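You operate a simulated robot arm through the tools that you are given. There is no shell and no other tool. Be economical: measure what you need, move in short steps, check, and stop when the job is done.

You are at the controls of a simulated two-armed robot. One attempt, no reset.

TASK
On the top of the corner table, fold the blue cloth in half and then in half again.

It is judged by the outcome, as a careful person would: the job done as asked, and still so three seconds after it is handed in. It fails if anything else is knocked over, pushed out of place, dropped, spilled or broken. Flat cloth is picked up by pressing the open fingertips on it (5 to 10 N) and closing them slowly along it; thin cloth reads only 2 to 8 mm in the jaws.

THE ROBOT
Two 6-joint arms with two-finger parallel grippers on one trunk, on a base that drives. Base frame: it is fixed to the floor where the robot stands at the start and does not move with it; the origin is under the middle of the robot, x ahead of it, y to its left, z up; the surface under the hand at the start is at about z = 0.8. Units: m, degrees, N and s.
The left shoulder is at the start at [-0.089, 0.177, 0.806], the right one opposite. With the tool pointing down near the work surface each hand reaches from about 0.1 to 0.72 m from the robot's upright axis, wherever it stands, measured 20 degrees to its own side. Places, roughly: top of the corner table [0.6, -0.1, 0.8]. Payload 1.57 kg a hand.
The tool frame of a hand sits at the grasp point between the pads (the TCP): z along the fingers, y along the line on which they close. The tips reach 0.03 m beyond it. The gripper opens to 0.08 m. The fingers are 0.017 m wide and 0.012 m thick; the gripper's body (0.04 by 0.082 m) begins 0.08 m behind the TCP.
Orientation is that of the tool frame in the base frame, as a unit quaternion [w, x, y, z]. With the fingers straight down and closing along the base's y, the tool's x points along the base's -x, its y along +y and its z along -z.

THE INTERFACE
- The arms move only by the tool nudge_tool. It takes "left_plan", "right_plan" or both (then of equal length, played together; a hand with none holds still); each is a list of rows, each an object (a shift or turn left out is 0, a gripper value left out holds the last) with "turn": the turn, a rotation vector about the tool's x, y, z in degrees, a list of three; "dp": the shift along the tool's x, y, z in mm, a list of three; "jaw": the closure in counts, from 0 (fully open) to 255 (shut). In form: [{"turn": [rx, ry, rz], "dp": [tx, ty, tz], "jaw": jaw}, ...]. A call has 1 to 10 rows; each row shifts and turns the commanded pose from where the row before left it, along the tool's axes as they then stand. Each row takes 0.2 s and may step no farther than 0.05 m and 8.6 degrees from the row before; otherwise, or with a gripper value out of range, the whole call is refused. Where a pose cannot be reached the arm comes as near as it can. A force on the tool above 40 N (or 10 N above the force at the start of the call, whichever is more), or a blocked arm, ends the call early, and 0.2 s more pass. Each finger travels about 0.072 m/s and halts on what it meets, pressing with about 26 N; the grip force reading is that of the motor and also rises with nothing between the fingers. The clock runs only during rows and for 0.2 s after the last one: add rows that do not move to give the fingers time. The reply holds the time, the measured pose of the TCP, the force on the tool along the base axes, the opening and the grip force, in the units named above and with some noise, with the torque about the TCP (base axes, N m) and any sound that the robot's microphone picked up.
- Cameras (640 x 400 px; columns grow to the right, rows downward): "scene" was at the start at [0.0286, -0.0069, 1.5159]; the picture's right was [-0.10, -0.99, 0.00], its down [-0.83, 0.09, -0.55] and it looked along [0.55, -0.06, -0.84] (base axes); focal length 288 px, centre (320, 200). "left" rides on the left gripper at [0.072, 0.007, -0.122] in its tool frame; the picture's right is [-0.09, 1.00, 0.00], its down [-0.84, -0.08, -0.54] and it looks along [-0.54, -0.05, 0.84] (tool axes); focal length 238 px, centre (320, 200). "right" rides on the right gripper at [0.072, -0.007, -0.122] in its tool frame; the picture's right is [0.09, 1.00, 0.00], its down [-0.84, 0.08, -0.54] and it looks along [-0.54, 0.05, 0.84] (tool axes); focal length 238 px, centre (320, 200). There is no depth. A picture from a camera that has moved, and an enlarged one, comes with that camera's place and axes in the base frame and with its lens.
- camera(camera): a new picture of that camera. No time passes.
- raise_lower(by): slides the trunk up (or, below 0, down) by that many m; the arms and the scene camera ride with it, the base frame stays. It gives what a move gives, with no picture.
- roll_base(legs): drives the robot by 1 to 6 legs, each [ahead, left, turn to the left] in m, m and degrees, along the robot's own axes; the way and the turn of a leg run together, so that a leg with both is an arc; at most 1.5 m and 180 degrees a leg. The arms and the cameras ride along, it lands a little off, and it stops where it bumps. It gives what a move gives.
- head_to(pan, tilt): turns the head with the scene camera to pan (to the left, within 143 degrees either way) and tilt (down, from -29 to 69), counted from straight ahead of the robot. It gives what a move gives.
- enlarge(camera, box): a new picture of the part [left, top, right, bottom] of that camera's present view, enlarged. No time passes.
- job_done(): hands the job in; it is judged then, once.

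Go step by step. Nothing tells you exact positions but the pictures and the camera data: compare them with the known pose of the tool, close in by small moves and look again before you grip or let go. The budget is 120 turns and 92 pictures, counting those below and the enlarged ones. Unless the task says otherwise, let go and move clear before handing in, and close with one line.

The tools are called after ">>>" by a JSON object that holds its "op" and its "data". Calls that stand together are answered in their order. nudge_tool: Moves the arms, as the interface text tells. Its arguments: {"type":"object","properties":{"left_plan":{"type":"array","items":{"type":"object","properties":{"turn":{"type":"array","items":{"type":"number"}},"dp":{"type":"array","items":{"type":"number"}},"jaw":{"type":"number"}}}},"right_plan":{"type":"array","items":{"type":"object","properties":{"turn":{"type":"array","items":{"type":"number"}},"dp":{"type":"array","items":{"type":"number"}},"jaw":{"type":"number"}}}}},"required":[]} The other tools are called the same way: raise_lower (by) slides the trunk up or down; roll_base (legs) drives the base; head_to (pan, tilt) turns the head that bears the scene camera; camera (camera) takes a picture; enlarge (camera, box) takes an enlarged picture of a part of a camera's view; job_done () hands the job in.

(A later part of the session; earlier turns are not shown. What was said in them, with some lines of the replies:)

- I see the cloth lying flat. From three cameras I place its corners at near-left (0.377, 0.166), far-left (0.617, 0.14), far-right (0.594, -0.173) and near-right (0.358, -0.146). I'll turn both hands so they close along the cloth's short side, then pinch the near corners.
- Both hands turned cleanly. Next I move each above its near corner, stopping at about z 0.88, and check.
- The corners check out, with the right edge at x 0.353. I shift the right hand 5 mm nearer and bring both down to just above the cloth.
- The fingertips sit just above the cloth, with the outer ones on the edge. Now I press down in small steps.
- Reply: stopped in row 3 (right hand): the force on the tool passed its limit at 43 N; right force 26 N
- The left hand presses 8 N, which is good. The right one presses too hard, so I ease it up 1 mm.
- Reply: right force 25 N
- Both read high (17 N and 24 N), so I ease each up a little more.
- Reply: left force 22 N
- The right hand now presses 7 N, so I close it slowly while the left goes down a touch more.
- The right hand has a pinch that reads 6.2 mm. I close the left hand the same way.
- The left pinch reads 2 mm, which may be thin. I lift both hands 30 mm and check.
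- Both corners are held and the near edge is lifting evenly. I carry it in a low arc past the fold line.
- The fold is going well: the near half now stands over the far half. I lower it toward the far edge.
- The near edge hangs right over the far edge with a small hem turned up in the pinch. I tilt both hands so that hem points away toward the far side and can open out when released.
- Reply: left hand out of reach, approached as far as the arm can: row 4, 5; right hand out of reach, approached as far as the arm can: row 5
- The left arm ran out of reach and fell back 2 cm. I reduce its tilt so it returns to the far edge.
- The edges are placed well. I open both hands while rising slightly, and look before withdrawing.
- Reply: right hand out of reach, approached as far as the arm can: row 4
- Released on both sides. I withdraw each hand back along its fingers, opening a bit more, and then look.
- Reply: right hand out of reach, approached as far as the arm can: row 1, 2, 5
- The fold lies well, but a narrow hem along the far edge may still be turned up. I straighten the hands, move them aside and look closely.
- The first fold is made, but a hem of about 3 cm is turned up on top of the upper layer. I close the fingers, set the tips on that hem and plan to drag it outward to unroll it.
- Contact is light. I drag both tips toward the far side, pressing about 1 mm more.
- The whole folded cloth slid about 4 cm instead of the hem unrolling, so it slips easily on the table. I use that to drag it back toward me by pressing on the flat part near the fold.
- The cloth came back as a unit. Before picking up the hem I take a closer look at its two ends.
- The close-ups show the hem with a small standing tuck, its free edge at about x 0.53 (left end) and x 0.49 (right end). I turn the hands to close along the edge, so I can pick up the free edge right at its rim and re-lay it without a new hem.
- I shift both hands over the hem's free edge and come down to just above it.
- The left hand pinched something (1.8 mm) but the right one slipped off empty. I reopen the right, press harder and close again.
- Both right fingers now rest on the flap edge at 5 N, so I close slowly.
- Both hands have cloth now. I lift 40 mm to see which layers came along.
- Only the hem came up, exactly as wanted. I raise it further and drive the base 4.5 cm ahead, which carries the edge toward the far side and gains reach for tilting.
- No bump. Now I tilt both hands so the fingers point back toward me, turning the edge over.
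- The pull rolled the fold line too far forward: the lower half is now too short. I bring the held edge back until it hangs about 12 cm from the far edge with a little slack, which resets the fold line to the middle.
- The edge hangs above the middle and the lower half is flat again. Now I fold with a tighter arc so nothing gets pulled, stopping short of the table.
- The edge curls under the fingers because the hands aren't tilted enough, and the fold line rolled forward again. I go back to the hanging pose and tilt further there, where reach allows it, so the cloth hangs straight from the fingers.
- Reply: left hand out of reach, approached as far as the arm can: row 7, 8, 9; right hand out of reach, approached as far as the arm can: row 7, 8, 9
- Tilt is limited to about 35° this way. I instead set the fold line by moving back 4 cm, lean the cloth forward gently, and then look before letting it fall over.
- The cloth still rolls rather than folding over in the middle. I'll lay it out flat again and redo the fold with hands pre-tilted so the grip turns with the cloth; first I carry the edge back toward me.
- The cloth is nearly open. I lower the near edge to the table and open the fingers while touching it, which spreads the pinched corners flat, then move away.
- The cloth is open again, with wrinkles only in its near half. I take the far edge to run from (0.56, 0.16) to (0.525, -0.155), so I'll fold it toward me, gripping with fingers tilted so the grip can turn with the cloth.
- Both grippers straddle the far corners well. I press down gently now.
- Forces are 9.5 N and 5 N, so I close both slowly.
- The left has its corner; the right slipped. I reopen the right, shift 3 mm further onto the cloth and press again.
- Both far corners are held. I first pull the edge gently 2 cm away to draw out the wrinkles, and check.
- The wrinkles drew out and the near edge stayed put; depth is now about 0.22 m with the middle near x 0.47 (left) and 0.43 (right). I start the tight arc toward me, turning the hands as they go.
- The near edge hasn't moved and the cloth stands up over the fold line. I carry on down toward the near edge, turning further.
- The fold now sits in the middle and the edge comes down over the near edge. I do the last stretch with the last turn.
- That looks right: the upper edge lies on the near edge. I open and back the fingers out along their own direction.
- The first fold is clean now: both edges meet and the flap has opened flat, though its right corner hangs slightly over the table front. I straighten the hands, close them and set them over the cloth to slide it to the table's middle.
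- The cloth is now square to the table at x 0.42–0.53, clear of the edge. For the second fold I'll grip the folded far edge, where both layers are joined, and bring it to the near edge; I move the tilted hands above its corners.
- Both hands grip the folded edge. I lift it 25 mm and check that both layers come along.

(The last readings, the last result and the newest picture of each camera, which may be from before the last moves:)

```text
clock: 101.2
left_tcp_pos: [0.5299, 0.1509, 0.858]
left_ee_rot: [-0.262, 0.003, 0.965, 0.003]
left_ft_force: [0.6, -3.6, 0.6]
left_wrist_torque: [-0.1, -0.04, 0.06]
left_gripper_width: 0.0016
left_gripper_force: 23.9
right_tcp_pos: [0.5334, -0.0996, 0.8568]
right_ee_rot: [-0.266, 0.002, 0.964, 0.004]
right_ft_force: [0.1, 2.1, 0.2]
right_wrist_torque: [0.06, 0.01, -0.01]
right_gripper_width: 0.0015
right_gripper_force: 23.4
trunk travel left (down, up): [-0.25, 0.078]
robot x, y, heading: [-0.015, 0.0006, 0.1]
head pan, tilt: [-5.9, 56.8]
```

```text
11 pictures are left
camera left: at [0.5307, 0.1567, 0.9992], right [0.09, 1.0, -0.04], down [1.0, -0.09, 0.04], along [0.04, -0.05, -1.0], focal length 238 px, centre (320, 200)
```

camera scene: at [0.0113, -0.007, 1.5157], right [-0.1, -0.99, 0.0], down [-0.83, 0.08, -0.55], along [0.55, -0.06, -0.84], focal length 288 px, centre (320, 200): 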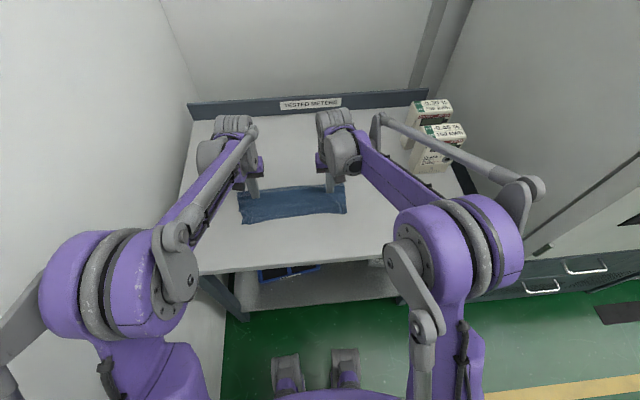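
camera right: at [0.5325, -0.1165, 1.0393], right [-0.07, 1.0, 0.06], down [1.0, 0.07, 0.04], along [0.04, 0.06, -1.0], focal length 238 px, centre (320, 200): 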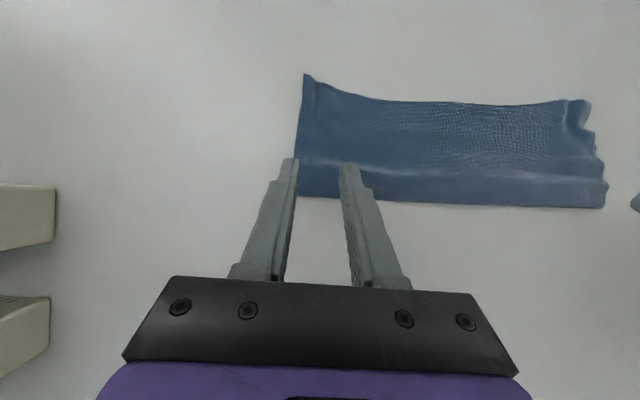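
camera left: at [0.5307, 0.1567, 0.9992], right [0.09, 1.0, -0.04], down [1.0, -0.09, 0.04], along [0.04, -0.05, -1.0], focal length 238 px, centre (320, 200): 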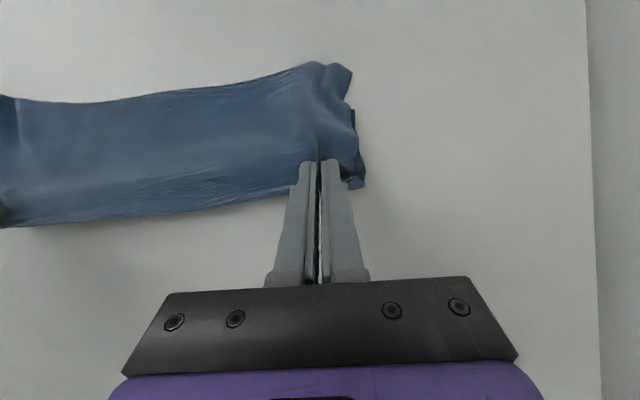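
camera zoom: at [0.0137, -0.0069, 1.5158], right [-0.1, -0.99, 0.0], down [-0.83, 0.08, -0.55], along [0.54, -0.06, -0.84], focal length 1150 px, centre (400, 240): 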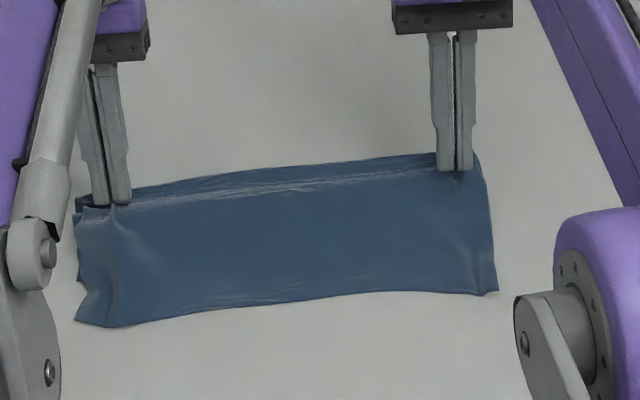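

The folded edge lifts with both layers. I run the small arc toward me up to just past vertical.

>>> {"op": "nudge_tool", "data": {"left_plan": [{"dp": [12, 0, -4.4], "turn": [0, -5, 0]}, {"dp": [12, 0, -4.4], "turn": [0, -5, 0]}, {"dp": [11.3, 0, -0.6], "turn": [0, -5, 0]}, {"dp": [11.3, 0, -0.6], "turn": [0, -5, 0]}, {"dp": [11.1, 0, 1], "turn": [0, -5, 0]}, {"dp": [11.1, 0, 1], "turn": [0, -5, 0]}, {"dp": [10.3, 0, 2.1], "turn": [0, -5, 0]}, {"dp": [10.3, 0, 2.1], "turn": [0, -5, 0]}, {"dp": [10.3, 0, 2.3], "turn": [0, -5, 0]}, {"dp": [10.3, 0, 2.3], "turn": [0, -5, 0]}], "right_plan": [{"dp": [13.1, 0, -4], "turn": [0, -5, 0]}, {"dp": [13.1, 0, -4], "turn": [0, -5, 0]}, {"dp": [11.3, 0, -0.6], "turn": [0, -5, 0]}, {"dp": [11.3, 0, -0.6], "turn": [0, -5, 0]}, {"dp": [11.1, 0, 1], "turn": [0, -5, 0]}, {"dp": [11.1, 0, 1], "turn": [0, -5, 0]}, {"dp": [10.3, 0, 2.1], "turn": [0, -5, 0]}, {"dp": [10.3, 0, 2.1], "turn": [0, -5, 0]}, {"dp": [10.3, 0, 2.3], "turn": [0, -5, 0]}, {"dp": [10.3, 0, 2.3], "turn": [0, -5, 0]}]}}

>>> {"op": "enlarge", "data": {"camera": "scene", "box": [220, 150, 380, 250]}}

```text
clock: 103.4
left_tcp_pos: [0.4299, 0.1517, 0.8705]
left_ee_rot: [0.172, 0.003, 0.985, 0.002]
left_ft_force: [-0.2, -2.3, 0.1]
left_wrist_torque: [-0.06, 0.01, -0.02]
left_gripper_width: 0.0018
left_gripper_force: 23.6
right_tcp_pos: [0.4307, -0.1005, 0.873]
right_ee_rot: [0.169, 0.004, 0.986, 0.003]
right_ft_force: [-0.4, 2.0, -0.7]
right_wrist_torque: [0.06, 0.01, 0.04]
right_gripper_width: 0.0014
right_gripper_force: 23.4
trunk travel left (down, up): [-0.25, 0.078]
robot x, y, heading: [-0.0185, -0.0004, -0.1]
head pan, tilt: [-5.9, 56.8]
```

```text
4.00 times, centred on (300, 200) of scene
camera zoom: at [0.012, -0.0069, 1.5159], right [-0.1, -0.99, 0.0], down [-0.83, 0.08, -0.55], along [0.55, -0.06, -0.84], focal length 1150 px, centre (400, 200)
```

zoom: 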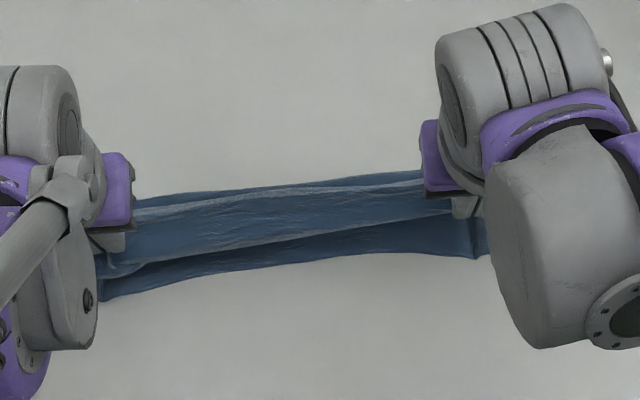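

The strip is folding neatly with the crease near the middle. I complete the descent and the turn onto the near edge.

>>> {"op": "nudge_tool", "data": {"left_plan": [{"dp": [7.3, 0, 1.7], "turn": [0, -5, 0]}, {"dp": [7.3, 0, 1.7], "turn": [0, -5, 0]}, {"dp": [7.3, 0, 1.7], "turn": [0, -5, 0]}, {"dp": [7.3, 0, 1.7], "turn": [0, -5, 0]}, {"dp": [7.3, 0, 1.7], "turn": [0, -5, 0]}, {"dp": [7.3, 0, 1.7], "turn": [0, -5, 0]}, {}], "right_plan": [{"dp": [7.7, 0, 1.9], "turn": [0, -5, 0]}, {"dp": [7.7, 0, 1.9], "turn": [0, -5, 0]}, {"dp": [7.7, 0, 1.9], "turn": [0, -5, 0]}, {"dp": [7.7, 0, 1.9], "turn": [0, -5, 0]}, {"dp": [7.7, 0, 1.9], "turn": [0, -5, 0]}, {"dp": [7.7, 0, 1.9], "turn": [0, -5, 0]}, {}]}}

>>> {"op": "enlarge", "data": {"camera": "scene", "box": [220, 150, 380, 250]}}

```text
clock: 105.0
left_tcp_pos: [0.3978, 0.1509, 0.8404]
left_ee_rot: [0.42, 0.004, 0.907, 0.0]
left_ft_force: [0.7, -1.4, -0.8]
left_wrist_torque: [-0.03, -0.01, -0.06]
left_gripper_width: 0.0016
left_gripper_force: 23.3
right_tcp_pos: [0.3995, -0.0998, 0.8399]
right_ee_rot: [0.418, 0.005, 0.909, 0.002]
right_ft_force: [0.0, 2.2, 1.0]
right_wrist_torque: [0.03, 0.01, 0.07]
right_gripper_width: 0.0014
right_gripper_force: 23.2
trunk travel left (down, up): [-0.25, 0.078]
robot x, y, heading: [-0.0152, -0.0026, 0.1]
head pan, tilt: [-5.9, 56.8]
```

```text
4.00 times, centred on (300, 200) of scene
camera zoom: at [0.0132, -0.0069, 1.5159], right [-0.1, -0.99, 0.0], down [-0.83, 0.08, -0.55], along [0.55, -0.06, -0.84], focal length 1150 px, centre (400, 200)
```

zoom: 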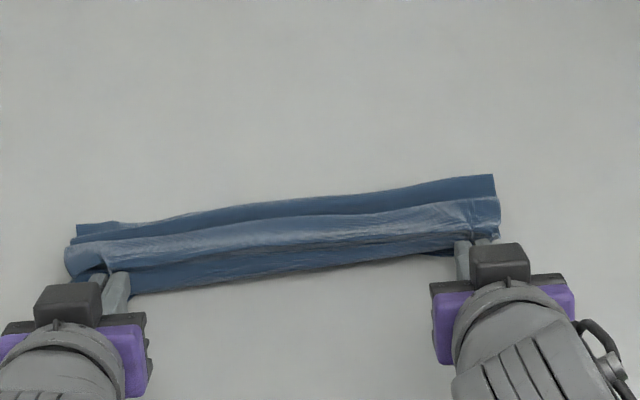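

The folded edge is at the near edge, with some bulge on top that should settle. I release and back out as before.

>>> {"op": "nudge_tool", "data": {"left_plan": [{"dp": [-2, 0, 2.5]}, {"jaw": 230}, {"jaw": 205}, {"jaw": 180}, {}, {"dp": [0, 0, -12]}, {"dp": [0, 0, -20]}, {"dp": [0, 0, -30]}, {"dp": [0, 0, -30]}], "right_plan": [{"dp": [-2, 0, 2.5]}, {"jaw": 230}, {"jaw": 205}, {"jaw": 180}, {}, {"dp": [0, 0, -12]}, {"dp": [0, 0, -20]}, {"dp": [0, 0, -30]}, {"dp": [0, 0, -30]}]}}

>>> {"op": "enlarge", "data": {"camera": "scene", "box": [220, 150, 380, 250]}}

```text
clock: 107.0
left_tcp_pos: [0.3293, 0.1511, 0.9004]
left_ee_rot: [0.42, 0.004, 0.907, 0.001]
left_ft_force: [0.0, 0.1, 0.5]
left_wrist_torque: [0.01, 0.01, -0.02]
left_gripper_width: 0.0235
left_gripper_force: 0.0
right_tcp_pos: [0.3294, -0.1001, 0.899]
right_ee_rot: [0.419, 0.004, 0.908, 0.002]
right_ft_force: [0.2, 0.4, -0.3]
right_wrist_torque: [-0.03, 0.03, 0.01]
right_gripper_width: 0.0237
right_gripper_force: 0.1
trunk travel left (down, up): [-0.25, 0.078]
robot x, y, heading: [-0.014, -0.0015, 0.0]
head pan, tilt: [-5.9, 56.8]
```

```text
4.00 times, centred on (300, 200) of scene
camera zoom: at [0.0104, -0.0072, 1.5158], right [-0.1, -0.99, 0.0], down [-0.83, 0.08, -0.55], along [0.55, -0.06, -0.84], focal length 1150 px, centre (400, 200)
```

zoom: 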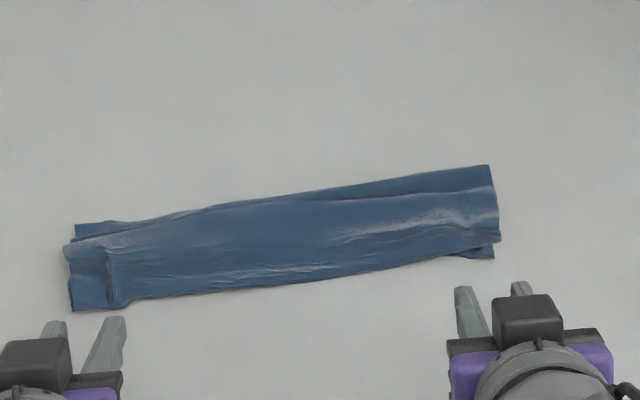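

The cloth is now a four-layer strip, about 7 cm by 32 cm. I raise the hands well clear, turn them upright and take a last look.

>>> {"op": "nudge_tool", "data": {"left_plan": [{"dp": [0, 0, -30]}, {"turn": [0, 8.4, 0]}, {"turn": [0, 8.4, 0]}, {"turn": [0, 8.4, 0]}, {"turn": [0, 8.4, 0]}, {"turn": [0, 8.4, 0]}, {"dp": [0, 40, -40]}, {"dp": [0, 30, 0]}], "right_plan": [{"dp": [0, 0, -30]}, {"turn": [0, 8.4, 0]}, {"turn": [0, 8.4, 0]}, {"turn": [0, 8.4, 0]}, {"turn": [0, 8.4, 0]}, {"turn": [0, 8.4, 0]}, {"dp": [0, -40, -40]}, {"dp": [0, -30, 0]}]}}

>>> {"op": "camera", "data": {"camera": "scene"}}

>>> {"op": "enlarge", "data": {"camera": "right", "box": [260, 0, 640, 240]}}

>>> {"op": "enlarge", "data": {"camera": "left", "box": [0, 0, 380, 240]}}

```text
refused: row 7 steps farther than a row can; nothing moved
```

```text
7 pictures are left
camera scene: at [0.0104, -0.0072, 1.5158], right [-0.1, -0.99, 0.0], down [-0.83, 0.08, -0.55], along [0.55, -0.06, -0.84], focal length 288 px, centre (320, 200)
```

scene: 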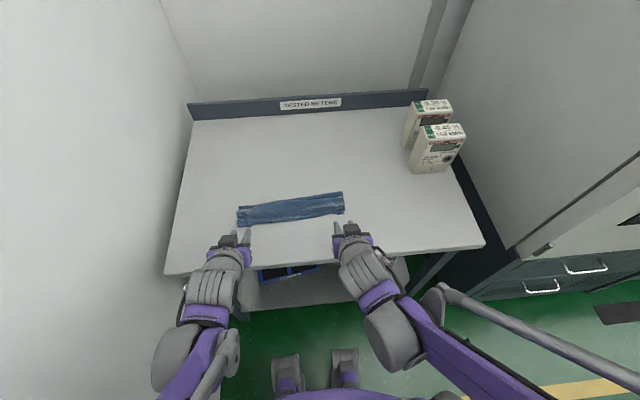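

```text
1.67 times, centred on (450, 120) of right
camera zoom: at [0.1911, -0.1045, 0.9233], right [-0.05, 1.0, -0.06], down [0.13, 0.07, 0.99], along [0.99, 0.04, -0.14], focal length 397 px, centre (103, 333)
```

zoom: 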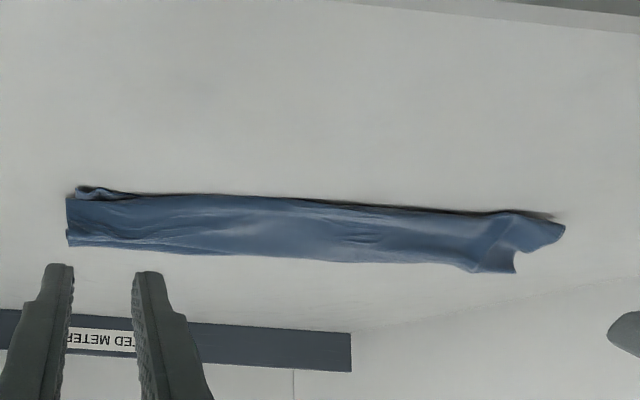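

```text
1.67 times, centred on (190, 120) of left
camera zoom: at [0.192, 0.1588, 0.9248], right [0.07, 0.99, 0.07], down [0.13, -0.08, 0.99], along [0.99, -0.06, -0.13], focal length 397 px, centre (537, 333)
```

zoom: 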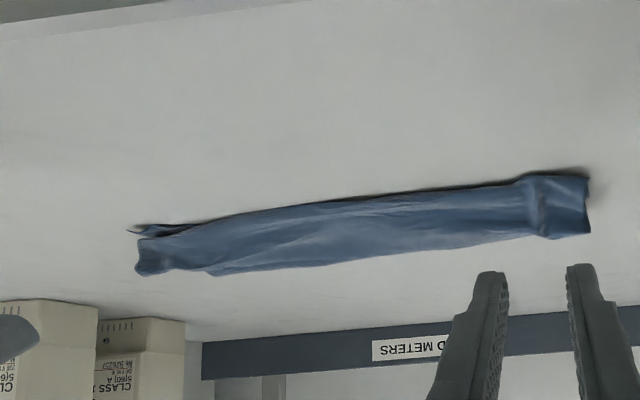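

The cloth lies folded in four, and the meters and everything else are in place. I lift the hands clear and then hand in.

>>> {"op": "nudge_tool", "data": {"left_plan": [{"dp": [0, 0, -30]}, {"turn": [0, 8.4, 0]}, {"turn": [0, 8.4, 0]}, {"turn": [0, 8.4, 0]}, {"dp": [0, 0, -30]}, {}], "right_plan": [{"dp": [0, 0, -30]}, {"turn": [0, 8.4, 0]}, {"turn": [0, 8.4, 0]}, {"turn": [0, 8.4, 0]}, {"dp": [0, 0, -30]}, {}]}}

>>> {"op": "enlarge", "data": {"camera": "scene", "box": [220, 150, 380, 250]}}

```text
clock: 108.4
left_tcp_pos: [0.2972, 0.1521, 0.9476]
left_ee_rot: [0.21, 0.005, 0.978, 0.002]
left_ft_force: [-0.1, 0.2, -0.3]
left_wrist_torque: [0.02, 0.03, 0.01]
left_gripper_width: 0.0234
left_gripper_force: 0.0
right_tcp_pos: [0.2986, -0.0986, 0.9463]
right_ee_rot: [0.209, 0.005, 0.978, 0.003]
right_ft_force: [0.8, -0.7, 0.0]
right_wrist_torque: [0.04, 0.03, 0.01]
right_gripper_width: 0.0236
right_gripper_force: 0.1
trunk travel left (down, up): [-0.25, 0.078]
robot x, y, heading: [-0.0145, -0.0007, -0.0]
head pan, tilt: [-5.9, 56.8]
```

```text
4.00 times, centred on (300, 200) of scene
camera zoom: at [0.0153, -0.0067, 1.5158], right [-0.1, -0.99, 0.0], down [-0.83, 0.08, -0.55], along [0.54, -0.06, -0.84], focal length 1150 px, centre (400, 200)
```

zoom: 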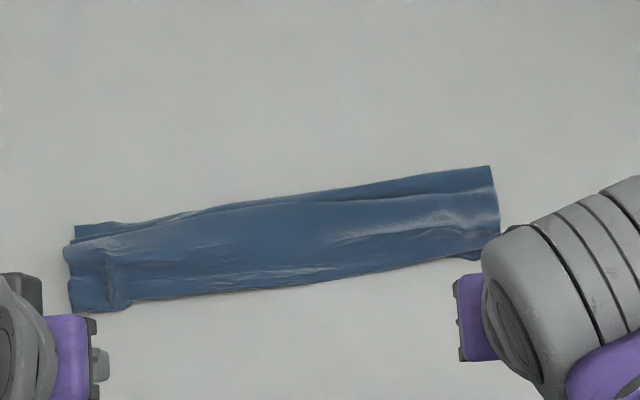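

The cloth is folded, stable and untouched by the hands, so I hand the job in.

>>> {"op": "job_done", "data": {}}

```text
The job is handed in.
```

The blue cloth is folded in half and in half again on the corner table; both folds run the same way, so it lies as a slightly wrinkled four-layer strip of about 7 by 32 cm rather than a quarter-size rectangle, with a layer showing 1–2 cm past the edge in places, and nothing else on the table was moved.
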